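You operate a simulated robot arm through the tools that you are given. There is no shell and no other tool.

The job below is to be done with a simulated robot arm. You get a single attempt, and the scene is never put back.

## Task
Empty the violet end bobbin on to the bobbin in the bench winder.
Fine: wind all its yarn across; run it off the bobbin stand, its toggle left in the guide and the tail block up; the emptied bobbin goes back in the bobbin rack.

It is judged by the outcome, as a careful person would: the job done as asked, and still so three seconds after it is handed in. It fails if anything else is knocked over, pushed out of place, dropped, spilled or broken.

## Robot
A 6-joint arm with a two-finger parallel gripper, fixed in place. Base frame: the origin is at the foot of the arm, x ahead of it, y to its left, z up; the work surface is at about z = 0.78. Lengths are in m, angles in rad, forces in N, time in s.
Its first joint turns from -2.897 to 2.897 rad. Payload 3.91 kg.
Tool frame: the origin (TCP) lies between the finger pads and is the grasp point; the fingertips stand 0.03 m ahead of it; z points along the fingers, y is the line along which they close. Largest opening 0.11 m; finger width 0.02, thickness 0.01; the body of the gripper, 0.048 by 0.112 m, starts 0.055 m behind the TCP.
Orientation is that of the tool frame in the base frame, as a unit quaternion [x, y, z, w]. With the fingers straight down and closing along the base's y, the tool's x points along the base's -x, its y along +y and its z along -z.

## Interface
- The arm moves only by the tool play_rows. Its argument "targets" is a list of rows, each a list of 7 numbers: the shift along the tool's x, y, z in units of 400 mm (1.0 is 400 mm), then the turn, a rotation vector about the tool's x, y, z in units of 180 degrees (1.0 is 180 degrees), then the gripper command, from -1 (shut) to 1 (fully open), values between in proportion. In form: [[tx, ty, tz, rx, ry, rz, hand], ...]. A call has 1 to 20 rows; each row is the pose to reach, as a shift and turn from the pose commanded when the call began, along the tool's axes at that moment. A call with a number of a shift or a turn outside -1 to 1 is refused whole. Rows are played at 5 a second. More than 0.05 m and 0.15 rad between two rows, or a gripper value outside its range, and nothing of the call is played. A pose out of reach is approached as far as the arm can. The call stops where the force on the tool passes 50 N (or 10 N more than at its start, if that is more) or the arm is blocked; 0.2 s more then pass. Each finger travels about 0.108 m/s and halts on what it meets, pressing with about 38 N; the grip force reading is that of the motor and also rises with nothing between the fingers. The clock runs only during rows and for 0.2 s after the last one: add rows that repeat a pose to give the fingers time. The reply holds the time, the measured pose of the TCP, the force on the tool along the base axes, the opening and the grip force, in the units named above and with some noise, with the torque about the TCP (base axes, N m) and any sound that the robot's microphone picked up.
- Cameras (640 x 400 px; columns grow to the right, rows downward): "scene" is fixed at [0.0507, 0.4999, 1.5469]; the picture's right is [-0.17, -0.99, 0.00], its down [-0.65, 0.11, -0.76] and it looks along [0.74, -0.13, -0.66] (base axes); focal length 302 px, centre (320, 200). "wrist" rides on the gripper at [0.072, 0.017, -0.103] in the tool frame; the picture's right is [-0.23, 0.97, 0.00], its down [-0.76, -0.18, -0.62] and it looks along [-0.61, -0.14, 0.78] (tool axes); focal length 222 px, centre (320, 200). There is no depth. A picture from a camera that has moved, and an enlarged one, comes with that camera's place and axes in the base frame and with its lens.
- capture(camera): a new picture of that camera. It takes no simulated time.
- close_up(camera, box): a new picture of the part [left, top, right, bottom] of that camera's present view, enlarged. It takes no simulated time.
- close_job(): hands the job in; it is judged then, once.

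Places have to be worked out from the pictures, the camera data and where the tool is seen. Open the gripper and draw the arm clear of the work before you hand the job in, unless the task says otherwise.

The tools are called after "Call:" as a command line: name --pt "numbers of a row" for each row, then --argument value for the rest, lists and objects as JSON in quotes. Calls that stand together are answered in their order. play_rows: Moves the arm, as the interface text tells. Its arguments: {"type":"object","properties":{"targets":{"type":"array","items":{"type":"array","items":{"type":"number"}}}},"required":["targets"]} The other tools are called the same way: capture (camera) takes a picture; close_up (camera, box) takes an enlarged picture of a part of a camera's view; close_job () hands the job in.

At the start:

```text
clock: 0.0
tcp_pos: [0.5734, 0.0249, 1.192]
tcp_rot: [0.001, 1.0, 0.0, 0.0]
contact_force: [0.1, 0.4, -0.3]
ft_torque: [0.01, 0.01, 0.01]
opening: 0.1102
gripper_force: 0.0
```

scene: 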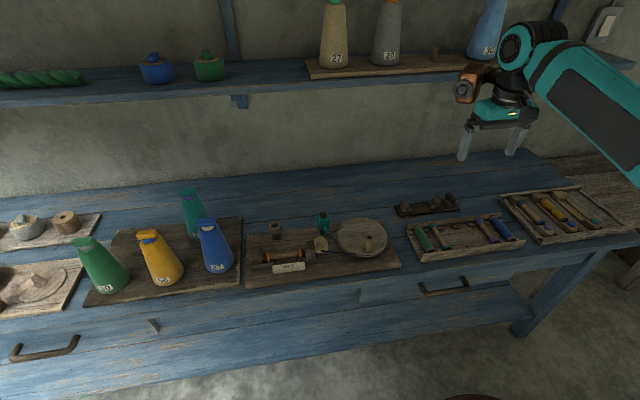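
wrist: 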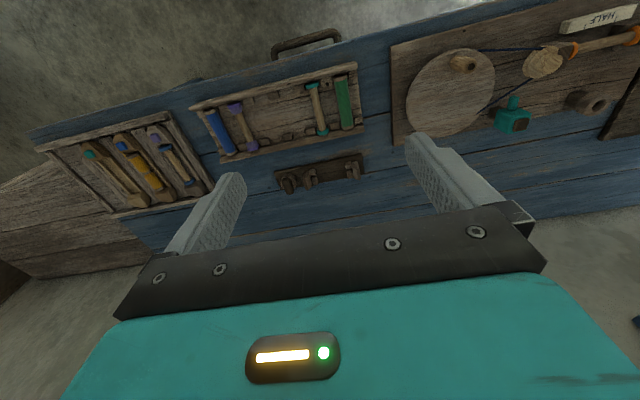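

I start by looking at the scene in close-ups to identify the winder, racks, stand and the violet-ended bobbin.

Call:
close_up --camera "scene" --box '[240, 180, 400, 290]'

Call:
close_up --camera "scene" --box '[390, 170, 530, 270]'

Call:
close_up --camera "scene" --box '[490, 170, 640, 260]'

Call:
close_up --camera "scene" --box '[0, 180, 250, 340]'

Call:
close_up --camera "wrist" --box '[30, 60, 380, 230]'

Call:
close_up --camera "wrist" --box '[380, 0, 640, 160]'

```text
3.64 times, centred on (320, 235) of scene
camera zoom: at [0.0507, 0.4999, 1.5469], right [-0.17, -0.99, 0.0], down [-0.65, 0.11, -0.76], along [0.74, -0.13, -0.66], focal length 1098 px, centre (320, 73)
```

zoom: 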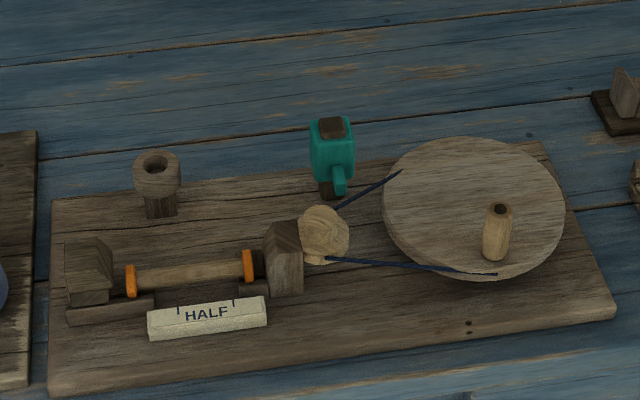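

```text
4.00 times, centred on (460, 220) of scene
camera zoom: at [0.0507, 0.4999, 1.5469], right [-0.17, -0.99, 0.0], down [-0.65, 0.11, -0.76], along [0.74, -0.13, -0.66], focal length 1208 px, centre (-240, 120)
```

zoom: 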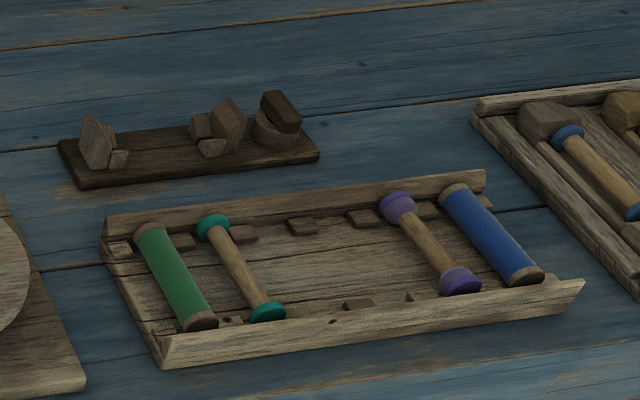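

```text
4.27 times, centred on (565, 215) of scene
camera zoom: at [0.0507, 0.4999, 1.5469], right [-0.17, -0.99, 0.0], down [-0.65, 0.11, -0.76], along [0.74, -0.13, -0.66], focal length 1289 px, centre (-725, 136)
```

zoom: 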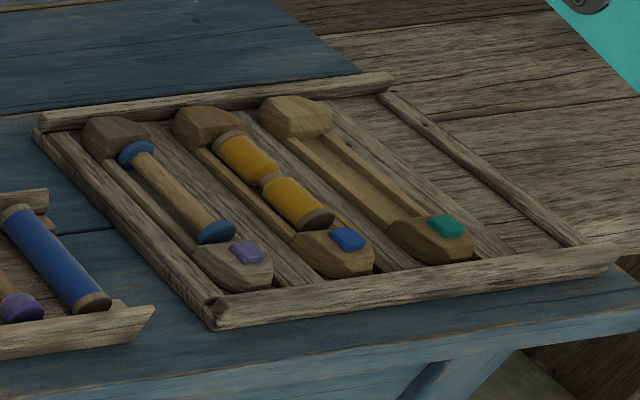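

```text
2.50 times, centred on (125, 260) of scene
camera zoom: at [0.0507, 0.4999, 1.5469], right [-0.17, -0.99, 0.0], down [-0.65, 0.11, -0.76], along [0.74, -0.13, -0.66], focal length 755 px, centre (808, 50)
```

zoom: 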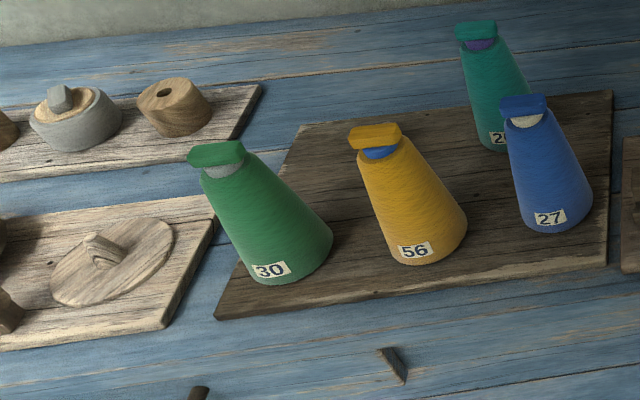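

```text
1.83 times, centred on (205, 145) of wrist
camera zoom: at [0.5007, 0.0401, 1.2954], right [0.23, 0.97, 0.0], down [0.76, -0.18, 0.62], along [0.61, -0.14, -0.78], focal length 406 px, centre (530, 301)
```

zoom: 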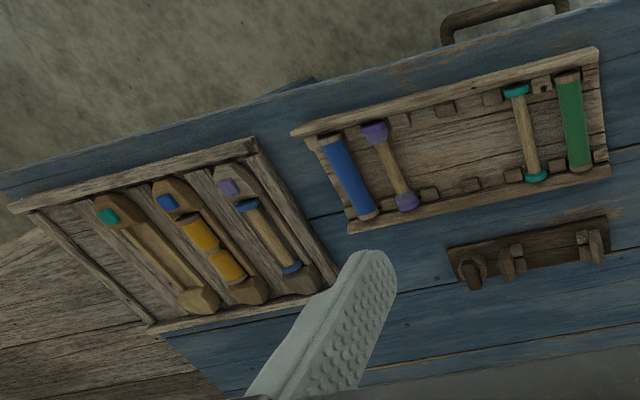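

```text
2.46 times, centred on (510, 80) of wrist
camera zoom: at [0.5007, 0.0401, 1.2954], right [0.23, 0.97, 0.0], down [0.76, -0.18, 0.62], along [0.61, -0.14, -0.78], focal length 547 px, centre (-148, 495)
```

zoom: 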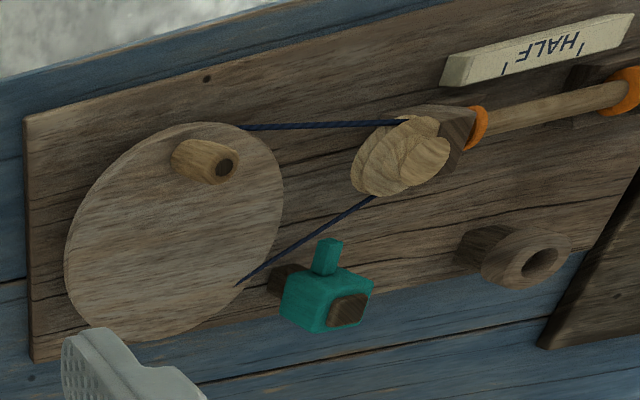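

The winder (wheel, belt, orange-ended bobbin) is near (0.62–0.67, 0.25–0.5). The rack with the violet-ended bobbin is near (0.63, -0.09) and the dark stand is near (0.78, -0.03). I'll lower the wrist camera over the stand and rack to see the details.

Call:
play_rows --pt "-0.03 -0.01 0.1 0 0 0 1" --pt "-0.06 -0.02 0.2 0 0 0 1" --pt "-0.09 -0.03 0.3 0 0 0 1" --pt "-0.12 -0.04 0.4 0 0 0 1" --pt "-0.15 -0.05 0.5 0 0 0 1" --pt "-0.17 -0.05 0.55 0 0 0 1"

Call:
capture --camera "wrist"

Call:
close_up --camera "wrist" --box '[220, 60, 420, 185]'

```text
clock: 1.4
tcp_pos: [0.6435, 0.0044, 0.9741]
tcp_rot: [0.0, 1.0, 0.0, -0.001]
contact_force: [-0.7, 0.3, 1.4]
ft_torque: [-0.01, -0.02, -0.01]
opening: 0.1102
gripper_force: 0.0
```

```text
taken
camera wrist: at [0.5693, 0.0207, 1.0774], right [0.23, 0.97, 0.0], down [0.76, -0.18, 0.62], along [0.61, -0.14, -0.78], focal length 222 px, centre (320, 200)
```

wrist: 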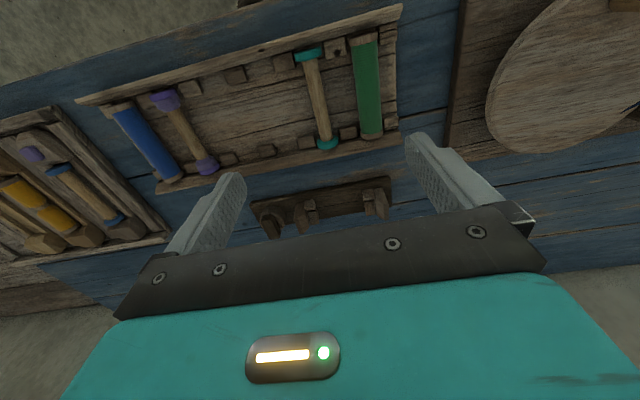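

```text
3.20 times, centred on (320, 122) of wrist
camera zoom: at [0.5693, 0.0207, 1.0774], right [0.23, 0.97, 0.0], down [0.76, -0.18, 0.62], along [0.61, -0.14, -0.78], focal length 711 px, centre (320, 448)
```

zoom: 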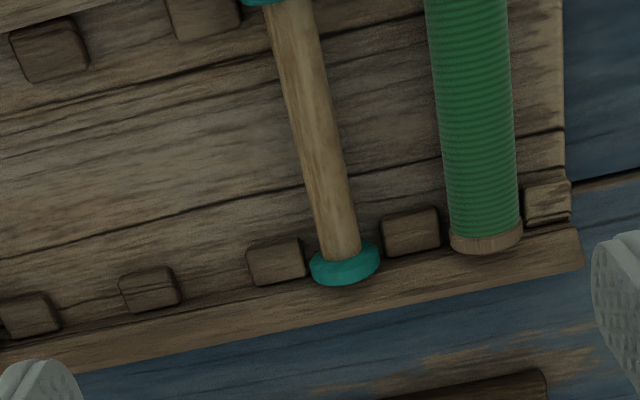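

The camera covers the rack well. I'll zoom on the violet-ended bobbin, the stand and the shuttle tray.

Call:
close_up --camera "wrist" --box '[80, 75, 240, 195]'

Call:
close_up --camera "wrist" --box '[235, 165, 405, 245]'

Call:
close_up --camera "wrist" --box '[0, 100, 180, 260]'

Call:
capture --camera "scene"

Call:
close_up --camera "scene" --box '[470, 200, 520, 245]'

Call:
close_up --camera "scene" --box '[395, 185, 465, 225]'

```text
3.33 times, centred on (160, 135) of wrist
camera zoom: at [0.5693, 0.0207, 1.0774], right [0.23, 0.97, 0.0], down [0.76, -0.18, 0.62], along [0.61, -0.14, -0.78], focal length 740 px, centre (853, 417)
```

zoom: 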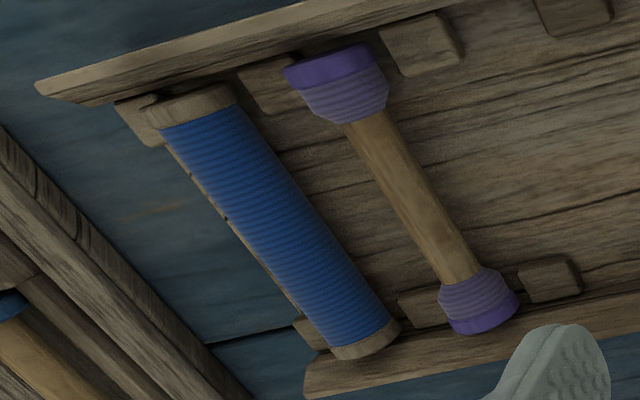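

```text
3.76 times, centred on (320, 205) of wrist
camera zoom: at [0.5693, 0.0207, 1.0774], right [0.23, 0.97, 0.0], down [0.76, -0.18, 0.62], along [0.61, -0.14, -0.78], focal length 836 px, centre (320, 181)
```

zoom: 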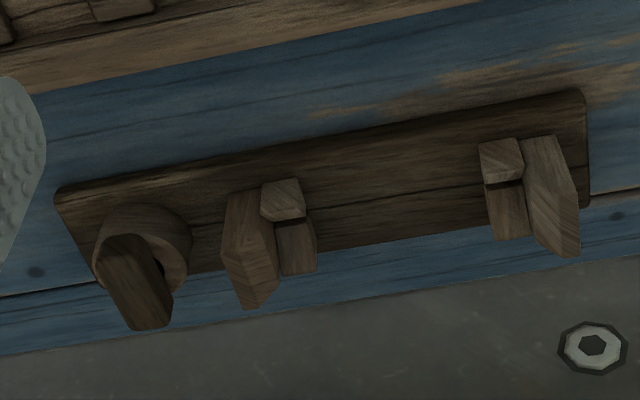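

```text
2.50 times, centred on (90, 180) of wrist
camera zoom: at [0.5693, 0.0207, 1.0774], right [0.23, 0.97, 0.0], down [0.76, -0.18, 0.62], along [0.61, -0.14, -0.78], focal length 555 px, centre (895, 250)
```

zoom: 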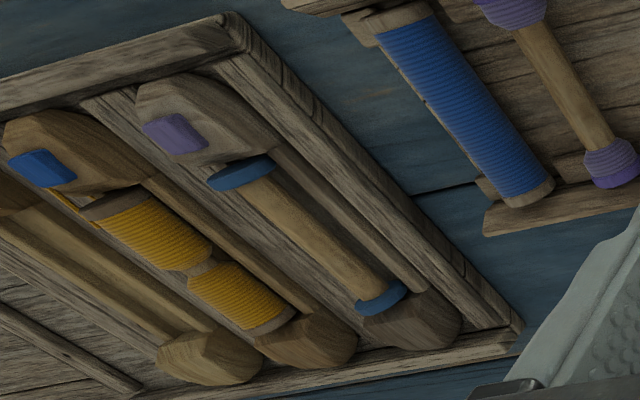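

```text
taken
```

scene: 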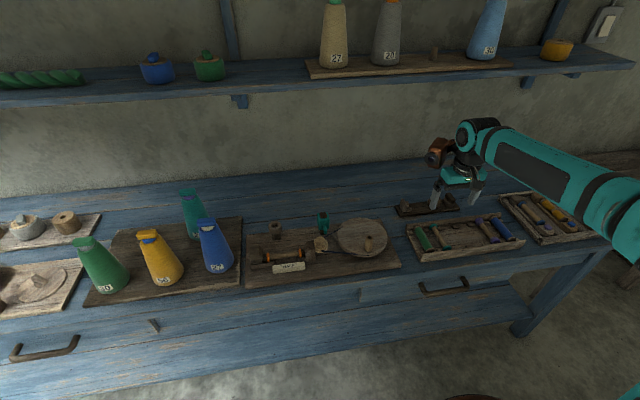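

```text
8.89 times, centred on (495, 222) of scene
camera zoom: at [0.0507, 0.4999, 1.5469], right [-0.17, -0.99, 0.0], down [-0.65, 0.11, -0.76], along [0.74, -0.13, -0.66], focal length 2685 px, centre (-1236, 0)
```

zoom: 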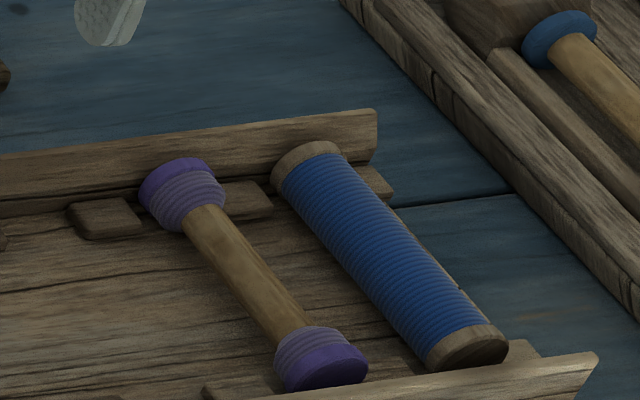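

```text
9.14 times, centred on (430, 205) of scene
camera zoom: at [0.0507, 0.4999, 1.5469], right [-0.17, -0.99, 0.0], down [-0.65, 0.11, -0.76], along [0.74, -0.13, -0.66], focal length 2762 px, centre (-686, 154)
```

zoom: 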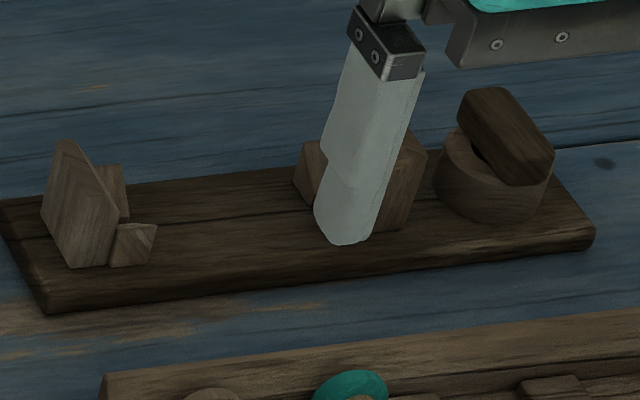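

The stand has two V-cradles with cheeks, and a cup at its right end holding a dark wooden toggle. The violet-ended bobbin has lilac yarn heaped at both ends. Next I move the wrist camera over the winder to understand its guide, tail block and teal piece.

Call:
play_rows --pt "0.03 0.1 -0.02 0 0 0 1" --pt "0.06 0.2 -0.04 0 0 0 1" --pt "0.09 0.3 -0.06 0 0 0 1" --pt "0.12 0.4 -0.06 0 0 0 1" --pt "0.15 0.5 -0.06 0 0 0 1" --pt "0.18 0.6 -0.06 0 0 0 1" --pt "0.21 0.7 -0.06 0 0 0 1" --pt "0.24 0.8 -0.06 0 0 0 1" --pt "0.27 0.9 -0.06 0 0 0 1" --pt "0.3 1.0 -0.06 0 0 0 1"

Call:
capture --camera "wrist"

Call:
close_up --camera "wrist" --box '[200, 60, 440, 210]'

Call:
capture --camera "scene"

```text
clock: 3.6
tcp_pos: [0.521, 0.4013, 0.9932]
tcp_rot: [0.001, 1.0, 0.0, 0.0]
contact_force: [0.3, 0.4, -0.2]
ft_torque: [0.02, -0.02, 0.0]
opening: 0.1099
gripper_force: 0.0
```

```text
taken
camera wrist: at [0.4482, 0.4189, 1.0977], right [0.23, 0.97, 0.0], down [0.76, -0.18, 0.62], along [0.61, -0.14, -0.78], focal length 222 px, centre (320, 200)
```

wrist: 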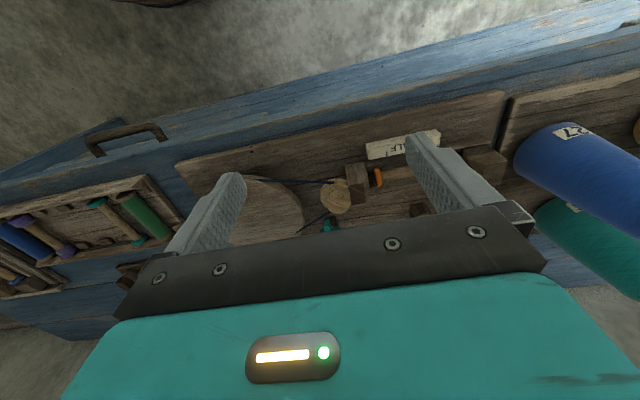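

```text
2.67 times, centred on (320, 135) of wrist
camera zoom: at [0.4482, 0.4189, 1.0977], right [0.23, 0.97, 0.0], down [0.76, -0.18, 0.62], along [0.61, -0.14, -0.78], focal length 592 px, centre (320, 373)
```

zoom: 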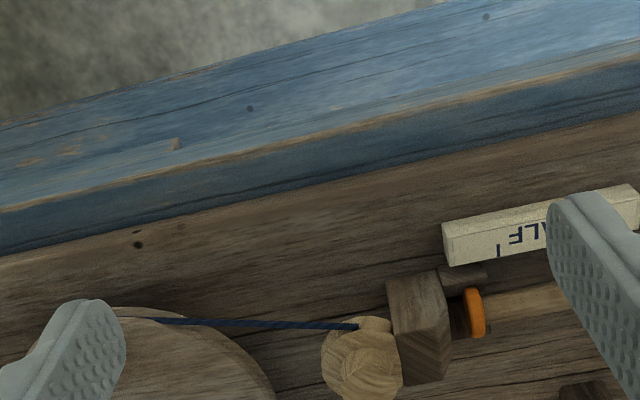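

```text
taken
```

scene: 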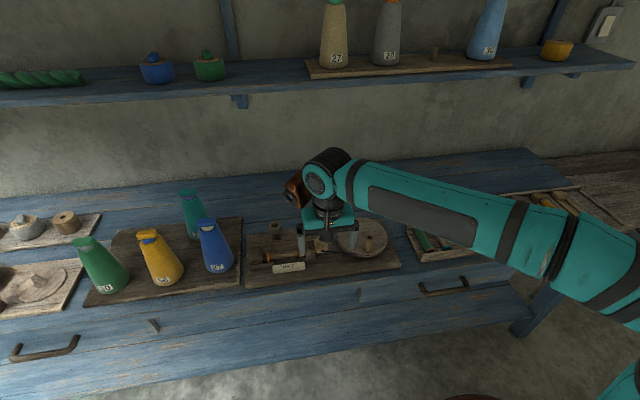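

The fingers sit over the view, so targets directly below the TCP are seen best. I shift forward in x over the winder's guide and headstocks, slightly higher.

Call:
play_rows --pt "-0.1 0.04 -0.02 0 0 0 1" --pt "-0.2 0.08 -0.04 0 0 0 1" --pt "-0.3 0.1 -0.06 0 0 0 1" --pt "-0.4 0.12 -0.08 0 0 0 1" --pt "-0.43 0.12 -0.08 0 0 0 1"

Call:
capture --camera "wrist"

Call:
close_up --camera "wrist" --box '[200, 40, 440, 210]'

```text
clock: 4.8
tcp_pos: [0.6955, 0.4509, 1.0274]
tcp_rot: [0.0, 1.0, 0.001, 0.0]
contact_force: [-0.8, -0.4, 0.7]
ft_torque: [0.04, -0.05, -0.01]
opening: 0.1101
gripper_force: 0.0
```

```text
taken
camera wrist: at [0.6229, 0.4676, 1.1309], right [0.23, 0.97, 0.0], down [0.76, -0.18, 0.62], along [0.61, -0.14, -0.78], focal length 222 px, centre (320, 200)
```

wrist: 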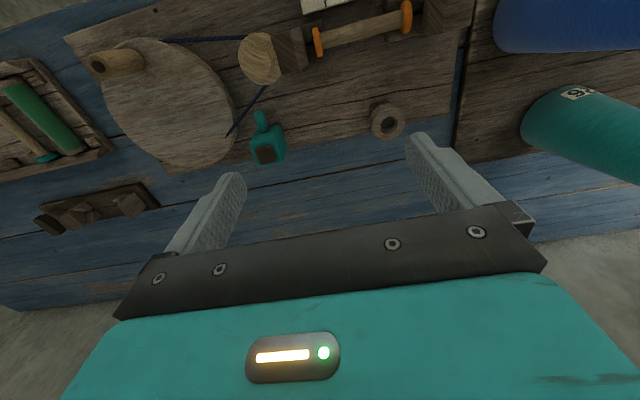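

```text
2.35 times, centred on (320, 125) of wrist
camera zoom: at [0.6229, 0.4676, 1.1309], right [0.23, 0.97, 0.0], down [0.76, -0.18, 0.62], along [0.61, -0.14, -0.78], focal length 523 px, centre (320, 376)
```

zoom: 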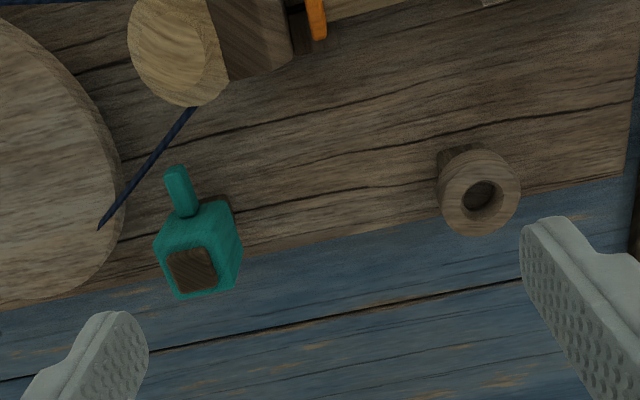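

The teal piece is a sleeve with a tab on a square post, near the belt. The guide is a cup on a post. I'll zoom hard on each with the scene camera and the wrist camera.

Call:
close_up --camera "wrist" --box '[220, 0, 480, 170]'

Call:
close_up --camera "wrist" --box '[300, 0, 480, 100]'

Call:
close_up --camera "wrist" --box '[60, 20, 300, 180]'

Call:
close_up --camera "scene" --box '[245, 205, 345, 280]'

```text
2.35 times, centred on (350, 85) of wrist
camera zoom: at [0.6229, 0.4676, 1.1309], right [0.23, 0.97, 0.0], down [0.76, -0.18, 0.62], along [0.61, -0.14, -0.78], focal length 523 px, centre (249, 471)
```

zoom: 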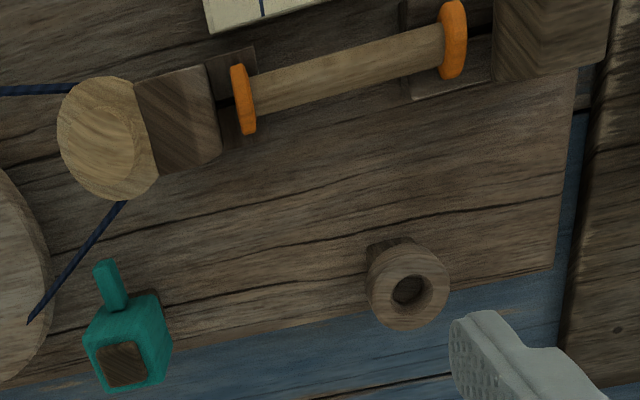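

```text
3.56 times, centred on (390, 50) of wrist
camera zoom: at [0.6229, 0.4676, 1.1309], right [0.23, 0.97, 0.0], down [0.76, -0.18, 0.62], along [0.61, -0.14, -0.78], focal length 790 px, centre (71, 733)
```

zoom: 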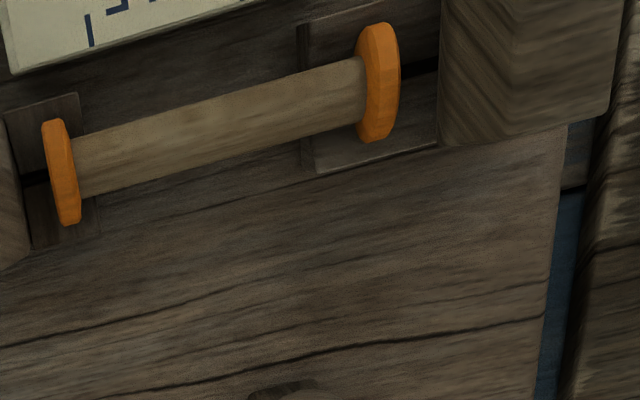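

```text
2.50 times, centred on (180, 100) of wrist
camera zoom: at [0.6229, 0.4676, 1.1309], right [0.23, 0.97, 0.0], down [0.76, -0.18, 0.62], along [0.61, -0.14, -0.78], focal length 555 px, centre (670, 450)
```

zoom: 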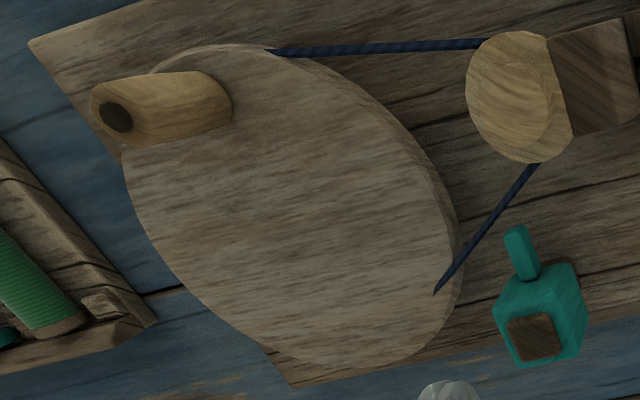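

```text
5.33 times, centred on (295, 242) of scene
camera zoom: at [0.0507, 0.4999, 1.5469], right [-0.17, -0.99, 0.0], down [-0.65, 0.11, -0.76], along [0.74, -0.13, -0.66], focal length 1611 px, centre (453, -27)
```

zoom: 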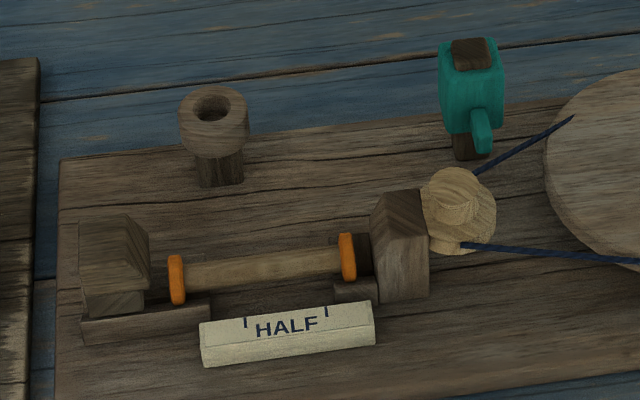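

The left head is a block on a slide rail with a gap to the bobbin, so I take "tail block up" to mean slid up against the bobbin. I move above it for a clearer view.

Call:
play_rows --pt "0.06 0.06 0 0 0 0 1" --pt "0.13 0.1 0.03 0 0 0 1" --pt "0.18 0.13 0.06 0 0 0 1" --pt "0.2 0.13 0.1 0 0 0 1"

Call:
capture --camera "wrist"

Call:
close_up --camera "wrist" --box '[220, 60, 460, 210]'

```text
clock: 5.8
tcp_pos: [0.6138, 0.5028, 0.988]
tcp_rot: [0.0, 1.0, 0.001, -0.001]
contact_force: [-0.3, 0.6, -0.1]
ft_torque: [-0.01, -0.02, -0.03]
opening: 0.1101
gripper_force: 0.1
```

```text
taken
camera wrist: at [0.5403, 0.5195, 1.0915], right [0.23, 0.97, 0.0], down [0.76, -0.18, 0.62], along [0.61, -0.14, -0.78], focal length 222 px, centre (320, 200)
```

wrist: 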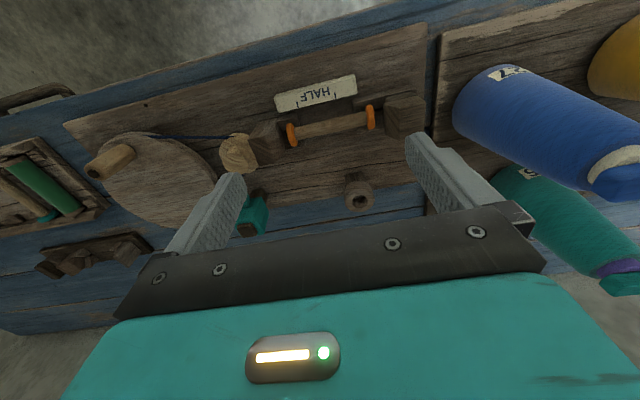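

```text
2.67 times, centred on (340, 135) of wrist
camera zoom: at [0.5403, 0.5195, 1.0915], right [0.23, 0.97, 0.0], down [0.76, -0.18, 0.62], along [0.61, -0.14, -0.78], focal length 592 px, centre (267, 373)
```

zoom: 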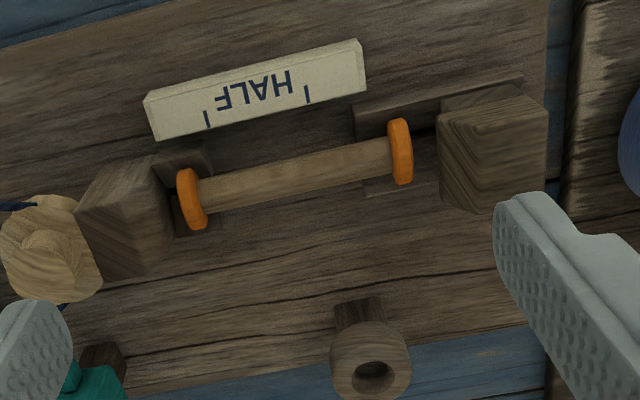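

The winder is clear now: a tail block on a rail, a bobbin in cradles, and a crank wheel with a peg. I estimate the violet-ended bobbin's axis along x, centred near (0.645, -0.174), and the stand slots near x≈0.797, y≈±0.045. I go above the bobbin to refine.

Call:
play_rows --pt "-0.01 -0.1 -0.05 0 0 0 1" --pt "-0.015 -0.2 -0.08 0 0 0 1" --pt "-0.02 -0.3 -0.08 0 0 0 1" --pt "-0.03 -0.4 -0.08 0 0 0 1" --pt "-0.035 -0.5 -0.08 0 0 0 1" --pt "-0.04 -0.6 -0.08 0 0 0 1" --pt "-0.05 -0.7 -0.08 0 0 0 1" --pt "-0.06 -0.8 -0.08 0 0 0 1" --pt "-0.07 -0.9 -0.05 0 0 0 1" --pt "-0.075 -1.0 0.0 0 0 0 1"

Call:
play_rows --pt "0 -0.1 0.0 0 0 0 0.6" --pt "0 -0.2 0.0 0 0 0 0.4" --pt "0 -0.3 0.0 0 0 0 0.2" --pt "0 -0.4 0.0 0 0 0 -0.1" --pt "0 -0.5 0.0 0 0 0 -0.2" --pt "0 -0.6 0.03 0 0 0 -0.2" --pt "0 -0.69 0.08 0 0 0 -0.2" --pt "0 -0.69 0.14 0 0 0 -0.2" --pt "0 -0.69 0.14 0 0 0 -0.2"

Call:
capture --camera "wrist"

Call:
close_up --camera "wrist" --box '[220, 40, 420, 200]'

```text
clock: 8.0
tcp_pos: [0.644, 0.1049, 0.9888]
tcp_rot: [0.0, 1.0, 0.001, 0.0]
contact_force: [0.6, -0.8, 0.5]
ft_torque: [0.0, -0.01, 0.0]
opening: 0.1101
gripper_force: 0.0
```

```text
clock: 10.0
tcp_pos: [0.6457, -0.1736, 0.9301]
tcp_rot: [0.0, 1.0, 0.001, 0.0]
contact_force: [-0.2, 0.2, 0.2]
ft_torque: [0.01, -0.02, 0.02]
opening: 0.0442
gripper_force: 0.1
```

```text
taken
camera wrist: at [0.5723, -0.157, 1.0339], right [0.23, 0.97, 0.0], down [0.76, -0.18, 0.62], along [0.61, -0.14, -0.78], focal length 222 px, centre (320, 200)
```

wrist: 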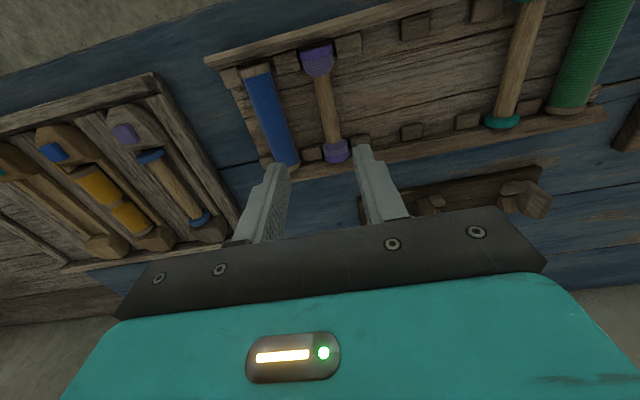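

```text
2.50 times, centred on (320, 120) of wrist
camera zoom: at [0.5723, -0.157, 1.0339], right [0.23, 0.97, 0.0], down [0.76, -0.18, 0.62], along [0.61, -0.14, -0.78], focal length 555 px, centre (320, 400)
```

zoom: 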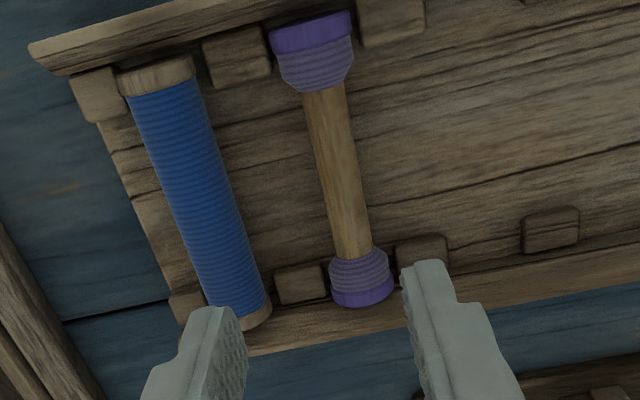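

From two views the bobbin axis lies at y≈-0.165, x 0.593–0.687, z≈0.81. I align, narrow the fingers to 36 mm and descend around the bare core.

Call:
play_rows --pt "0.015 0.02 0.0 0 0 0 -0.345" --pt "0.015 0.02 0.08 0 0 0 -0.345" --pt "0.015 0.02 0.16 0 0 0 -0.345" --pt "0.015 0.02 0.16 0 0 0 -0.345"

Call:
capture --camera "wrist"

Call:
close_up --camera "wrist" --box '[220, 80, 420, 220]'

Call:
close_up --camera "scene" --box '[440, 170, 540, 250]'

```text
clock: 11.0
tcp_pos: [0.6381, -0.1659, 0.869]
tcp_rot: [0.0, 1.0, 0.001, 0.001]
contact_force: [0.1, -0.2, -0.9]
ft_torque: [0.01, 0.02, 0.0]
opening: 0.0363
gripper_force: 0.0
```

```text
taken
camera wrist: at [0.5663, -0.1492, 0.9724], right [0.23, 0.97, 0.0], down [0.76, -0.18, 0.62], along [0.61, -0.14, -0.78], focal length 222 px, centre (320, 200)
```

wrist: 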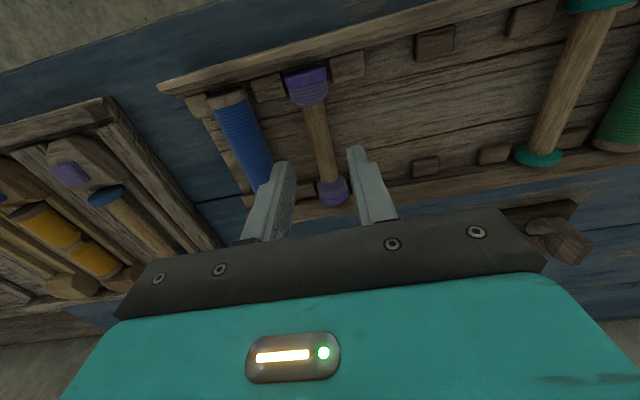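

```text
2.86 times, centred on (320, 150) of wrist
camera zoom: at [0.5663, -0.1492, 0.9724], right [0.23, 0.97, 0.0], down [0.76, -0.18, 0.62], along [0.61, -0.14, -0.78], focal length 635 px, centre (320, 343)
```

zoom: 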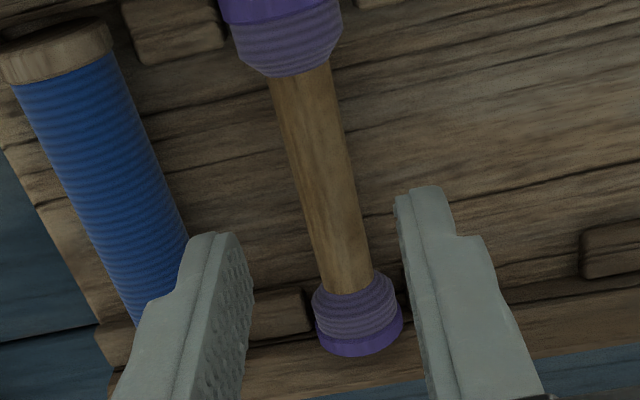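

```text
5.00 times, centred on (490, 210) of scene
camera zoom: at [0.0507, 0.4999, 1.5469], right [-0.17, -0.99, 0.0], down [-0.65, 0.11, -0.76], along [0.74, -0.13, -0.66], focal length 1510 px, centre (-530, 150)
```

zoom: 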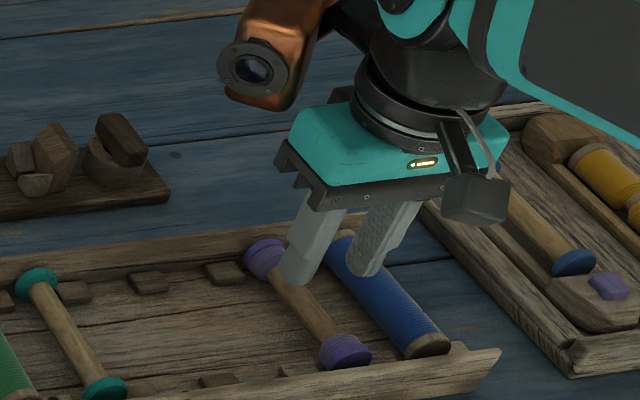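

The fingers straddle the core centrally. I descend the last 4 cm and close on the core.

Call:
play_rows --pt "-0.008 0.0 0.05 0 0 0 -0.345" --pt "-0.008 0.0 0.1 0 0 0 -0.345" --pt "-0.008 0.0 0.1 0 0 0 -0.345" --pt "-0.008 0.0 0.1 0 0 0 -0.6" --pt "-0.008 0.0 0.1 0 0 0 -1" --pt "-0.008 0.0 0.1 0 0 0 -1"

Call:
close_up --camera "wrist" --box '[220, 80, 420, 220]'

```text
clock: 12.4
tcp_pos: [0.6416, -0.1654, 0.8293]
tcp_rot: [0.0, 1.0, 0.0, 0.0]
contact_force: [0.8, 0.0, 0.1]
ft_torque: [0.02, -0.03, -0.02]
opening: 0.0185
gripper_force: 38.0
```

```text
2.86 times, centred on (320, 150) of wrist
camera zoom: at [0.569, -0.149, 0.9318], right [0.23, 0.97, 0.0], down [0.76, -0.18, 0.62], along [0.61, -0.14, -0.78], focal length 635 px, centre (320, 343)
```

zoom: 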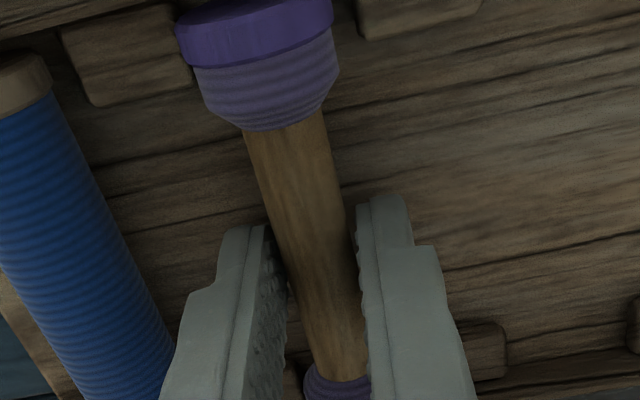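

Gripped (18.5 mm core, 38 N). I lift it straight up and check.

Call:
play_rows --pt "0 0 -0.05 0 0 0 -1" --pt "0 0 -0.1 0 0 0 -1" --pt "0 0 -0.2 0 0 0 -1" --pt "0 0 -0.3 0 0 0 -1" --pt "-0.0 0 -0.38 0 0 0 -1"

Call:
capture --camera "wrist"

Call:
capture --camera "scene"

```text
clock: 13.6
tcp_pos: [0.6428, -0.1613, 0.982]
tcp_rot: [-0.001, 1.0, 0.0, -0.001]
contact_force: [0.2, -0.6, -0.3]
ft_torque: [0.03, 0.02, -0.03]
opening: 0.0186
gripper_force: 38.4
```

```text
taken
camera wrist: at [0.5692, -0.1455, 1.0856], right [0.23, 0.97, 0.0], down [0.76, -0.18, 0.62], along [0.61, -0.14, -0.78], focal length 222 px, centre (320, 200)
```

wrist: 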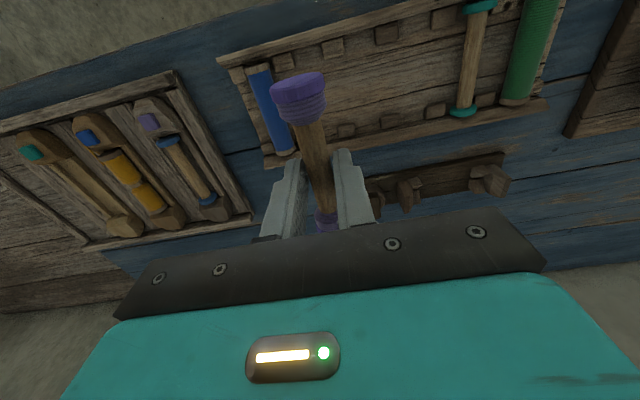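

```text
taken
```

scene: 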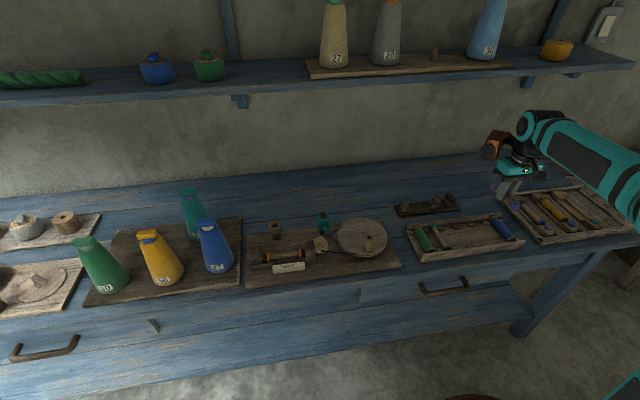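

Bobbin is secure and the rack is undisturbed. I now carry it over the stand while turning it 90° so its axis lies along y.

Call:
play_rows --pt "-0.0321 0.0336 0 0 0 0.04167 -1" --pt "-0.0643 0.0672 0 0 0 0.08333 -1" --pt "-0.0964 0.1008 0 0 0 0.125 -1" --pt "-0.1285 0.1343 0 0 0 0.16667 -1" --pt "-0.1606 0.1679 0 0 0 0.20833 -1" --pt "-0.1928 0.2015 0 0 0 0.25 -1" --pt "-0.2249 0.2351 0 0 0 0.29167 -1" --pt "-0.257 0.2687 0 0 0 0.33333 -1" --pt "-0.2891 0.3023 0 0 0 0.375 -1" --pt "-0.3213 0.3358 0 0 0 0.41667 -1" --pt "-0.3534 0.3694 0 0 0 0.45833 -1" --pt "-0.3855 0.403 0 0 0 0.5 -1" --pt "-0.3855 0.403 0 0 0 0.5 -1"

Call:
capture --camera "wrist"

Call:
close_up --camera "wrist" --box '[220, 40, 420, 200]'

Call:
close_up --camera "scene" --box '[385, 140, 485, 220]'

```text
clock: 16.4
tcp_pos: [0.7977, -0.0027, 0.9782]
tcp_rot: [0.708, 0.706, 0.0, 0.0]
contact_force: [0.4, 0.1, -0.1]
ft_torque: [0.0, -0.03, 0.02]
opening: 0.019
gripper_force: 37.3
```

```text
taken
camera wrist: at [0.8131, 0.0686, 1.0825], right [0.97, -0.23, 0.0], down [-0.18, -0.76, 0.62], along [-0.14, -0.61, -0.78], focal length 222 px, centre (320, 200)
```

wrist: 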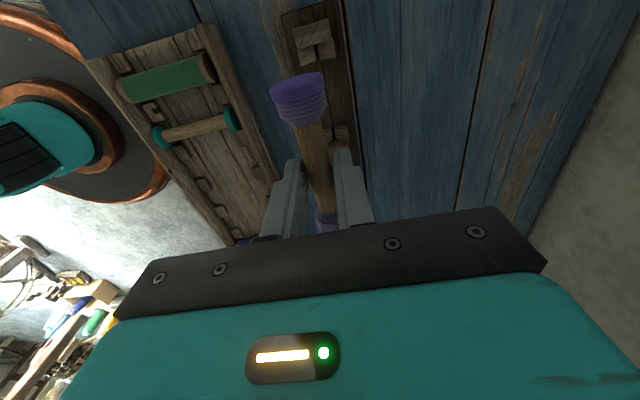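

```text
2.50 times, centred on (320, 120) of wrist
camera zoom: at [0.8131, 0.0686, 1.0825], right [0.97, -0.23, 0.0], down [-0.18, -0.76, 0.62], along [-0.14, -0.61, -0.78], focal length 555 px, centre (320, 400)
```

zoom: 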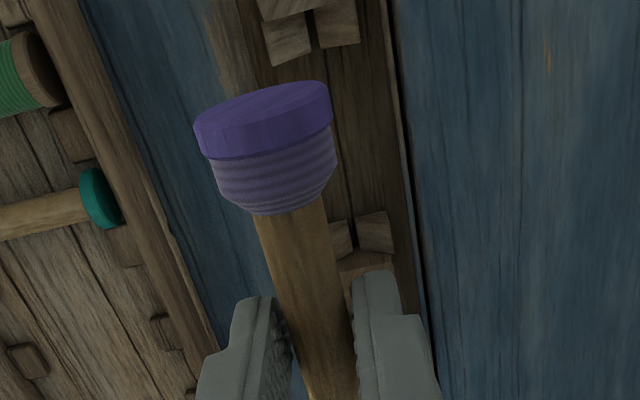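

```text
5.00 times, centred on (435, 180) of scene
camera zoom: at [0.0507, 0.4999, 1.5469], right [-0.17, -0.99, 0.0], down [-0.65, 0.11, -0.76], along [0.74, -0.13, -0.66], focal length 1510 px, centre (-255, 300)
```

zoom: 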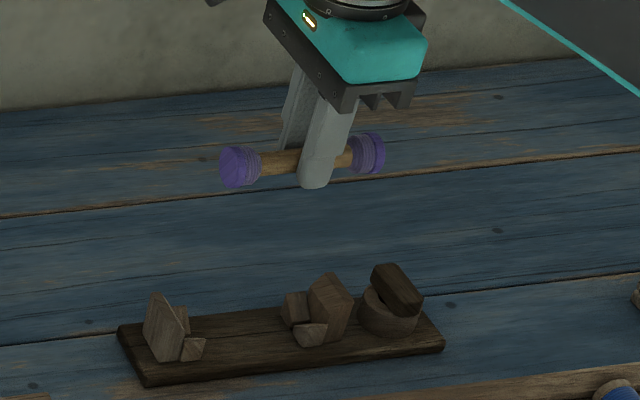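

The flanges are about 94 mm apart, matching the cradle slots that I place near x≈0.806, y≈+0.044 and -0.049. I shift forward 9 mm and lower partway to check alignment.

Call:
play_rows --pt "0.0025 0.0233 0.0 0 0 0 -1" --pt "0.0025 0.0233 0.08 0 0 0 -1" --pt "0.0025 0.0233 0.16 0 0 0 -1" --pt "0.0025 0.0233 0.22 0 0 0 -1" --pt "0.0025 0.0233 0.22 0 0 0 -1"

Call:
close_up --camera "wrist" --box '[220, 40, 420, 240]'

Call:
close_up --camera "scene" --box '[395, 160, 475, 220]'

```text
clock: 17.6
tcp_pos: [0.8045, -0.0025, 0.8913]
tcp_rot: [0.707, 0.707, 0.0, 0.0]
contact_force: [-0.2, 0.1, -0.3]
ft_torque: [-0.02, -0.03, -0.03]
opening: 0.0186
gripper_force: 38.0
```

```text
2.00 times, centred on (320, 140) of wrist
camera zoom: at [0.8211, 0.0699, 0.995], right [0.97, -0.23, 0.0], down [-0.18, -0.76, 0.62], along [-0.14, -0.61, -0.78], focal length 444 px, centre (320, 320)
```

zoom: 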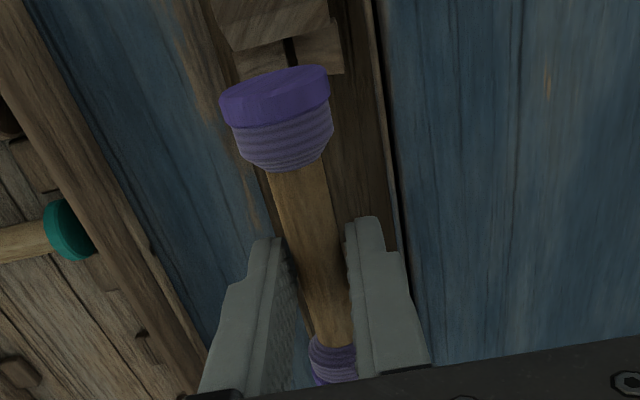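

```text
6.67 times, centred on (435, 190) of scene
camera zoom: at [0.0507, 0.4999, 1.5469], right [-0.17, -0.99, 0.0], down [-0.65, 0.11, -0.76], along [0.74, -0.13, -0.66], focal length 2014 px, centre (-447, 267)
```

zoom: 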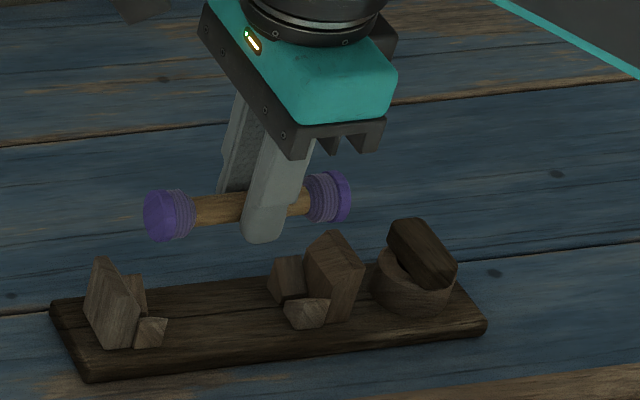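

In the wrist picture the flange and the cradle slot line up within about 1 mm in x, and the ends clear the cheeks by about 5 mm. I lower toward seating.

Call:
play_rows --pt "0 0 0.03 0 0 0 -1" --pt "0 0 0.06 0 0 0 -1" --pt "0 0 0.09 0 0 0 -1" --pt "0 0 0.09 0 0 0 -1"

Call:
close_up --camera "wrist" --box '[220, 40, 420, 240]'

Call:
close_up --camera "scene" --box '[395, 160, 475, 220]'

```text
clock: 18.6
tcp_pos: [0.8039, -0.0017, 0.8562]
tcp_rot: [0.707, 0.707, 0.001, 0.0]
contact_force: [0.2, -0.1, 0.1]
ft_torque: [0.0, 0.0, -0.01]
opening: 0.0188
gripper_force: 38.7
```

```text
2.00 times, centred on (320, 140) of wrist
camera zoom: at [0.8202, 0.0706, 0.9595], right [0.97, -0.23, 0.0], down [-0.18, -0.76, 0.62], along [-0.14, -0.61, -0.78], focal length 444 px, centre (320, 320)
```

zoom: 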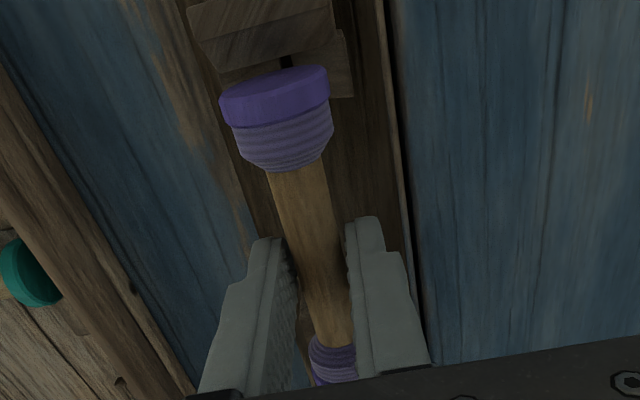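

```text
6.67 times, centred on (435, 190) of scene
camera zoom: at [0.0507, 0.4999, 1.5469], right [-0.17, -0.99, 0.0], down [-0.65, 0.11, -0.76], along [0.74, -0.13, -0.66], focal length 2014 px, centre (-447, 267)
```

zoom: 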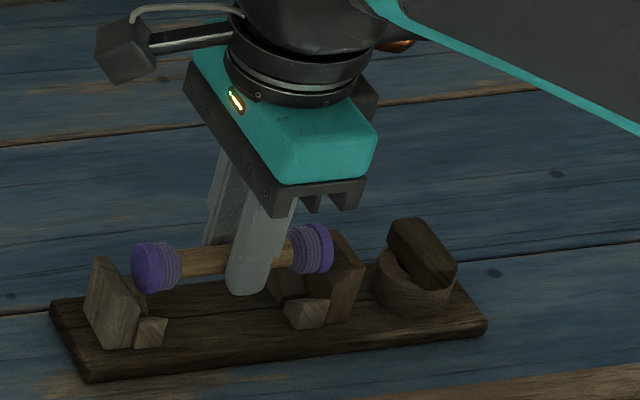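

Aligned to about 1 mm. I nudge 1 mm in x and lower in small steps, watching the vertical force.

Call:
play_rows --pt "0 0.003 0.01 0 0 0 -1" --pt "0 0.003 0.02 0 0 0 -1" --pt "0 0.003 0.03 0 0 0 -1" --pt "0 0.003 0.03 0 0 0 -1"

Call:
play_rows --pt "0 0 0.005 0 0 0 -1" --pt "0 0 0.01 0 0 0 -1" --pt "0 0 0.01 0 0 0 -1"

Call:
close_up --camera "wrist" --box '[220, 40, 420, 240]'

Call:
close_up --camera "scene" --box '[395, 160, 475, 220]'

```text
clock: 19.6
tcp_pos: [0.8061, -0.0017, 0.8435]
tcp_rot: [0.707, 0.707, 0.0, 0.0]
contact_force: [-0.5, -0.3, 0.0]
ft_torque: [0.02, -0.03, -0.01]
opening: 0.0184
gripper_force: 37.8
```

```text
clock: 20.4
tcp_pos: [0.8074, -0.0027, 0.8394]
tcp_rot: [0.707, 0.707, 0.0, 0.001]
contact_force: [0.6, 0.3, -0.4]
ft_torque: [-0.01, 0.01, -0.02]
opening: 0.0185
gripper_force: 38.0
```

```text
2.00 times, centred on (320, 140) of wrist
camera zoom: at [0.8222, 0.0697, 0.9436], right [0.97, -0.23, 0.0], down [-0.18, -0.76, 0.62], along [-0.14, -0.61, -0.78], focal length 444 px, centre (320, 320)
```

zoom: 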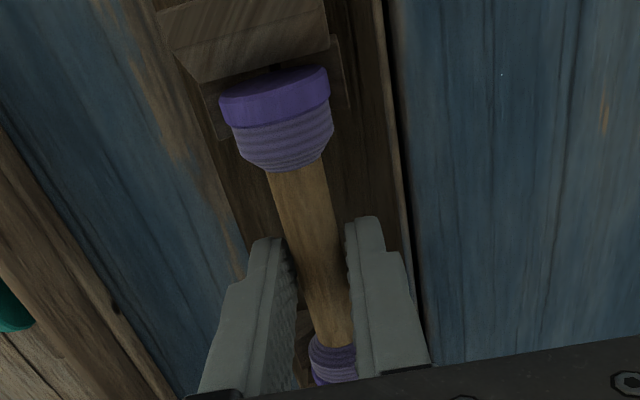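

```text
6.67 times, centred on (435, 190) of scene
camera zoom: at [0.0507, 0.4999, 1.5469], right [-0.17, -0.99, 0.0], down [-0.65, 0.11, -0.76], along [0.74, -0.13, -0.66], focal length 2014 px, centre (-447, 267)
```

zoom: 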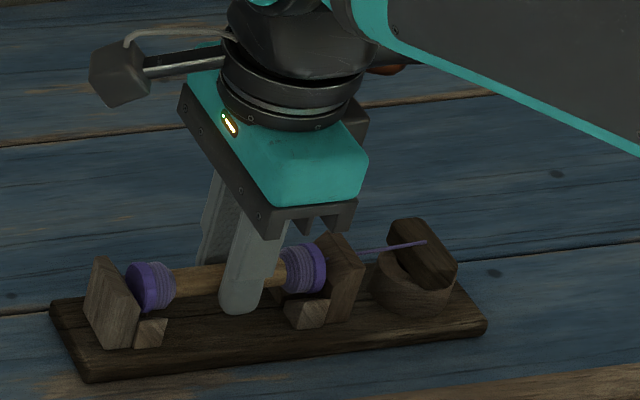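

A violet thread now runs from the bobbin to the dark toggle, which confirms the stand and toggle idea. I continue to lower until it seats.

Call:
play_rows --pt "0 0 0.005 0 0 0 -1" --pt "0 0 0.01 0 0 0 -1" --pt "0 0 0.01 0 0 0 -1"

Call:
play_rows --pt "0 0 0.005 0 0 0 -1" --pt "0 0 0.01 0 0 0 -1" --pt "0 0 0.01 0 0 0 -1"

Call:
close_up --camera "scene" --box '[395, 160, 475, 220]'

```text
clock: 21.2
tcp_pos: [0.8051, -0.002, 0.8367]
tcp_rot: [0.707, 0.707, 0.001, 0.001]
contact_force: [-3.6, 0.2, 11.3]
ft_torque: [0.03, 0.01, 0.01]
opening: 0.0188
gripper_force: 37.6
```

```text
clock: 22.0
tcp_pos: [0.8053, -0.0017, 0.8338]
tcp_rot: [0.707, 0.707, 0.002, 0.002]
contact_force: [-3.5, -1.1, 36.6]
ft_torque: [-0.03, -0.01, -0.01]
opening: 0.0189
gripper_force: 38.0
```

```text
6.67 times, centred on (435, 190) of scene
camera zoom: at [0.0507, 0.4999, 1.5469], right [-0.17, -0.99, 0.0], down [-0.65, 0.11, -0.76], along [0.74, -0.13, -0.66], focal length 2014 px, centre (-447, 267)
```

zoom: 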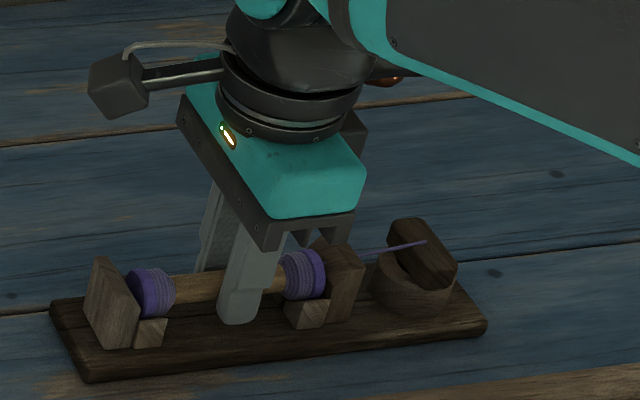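

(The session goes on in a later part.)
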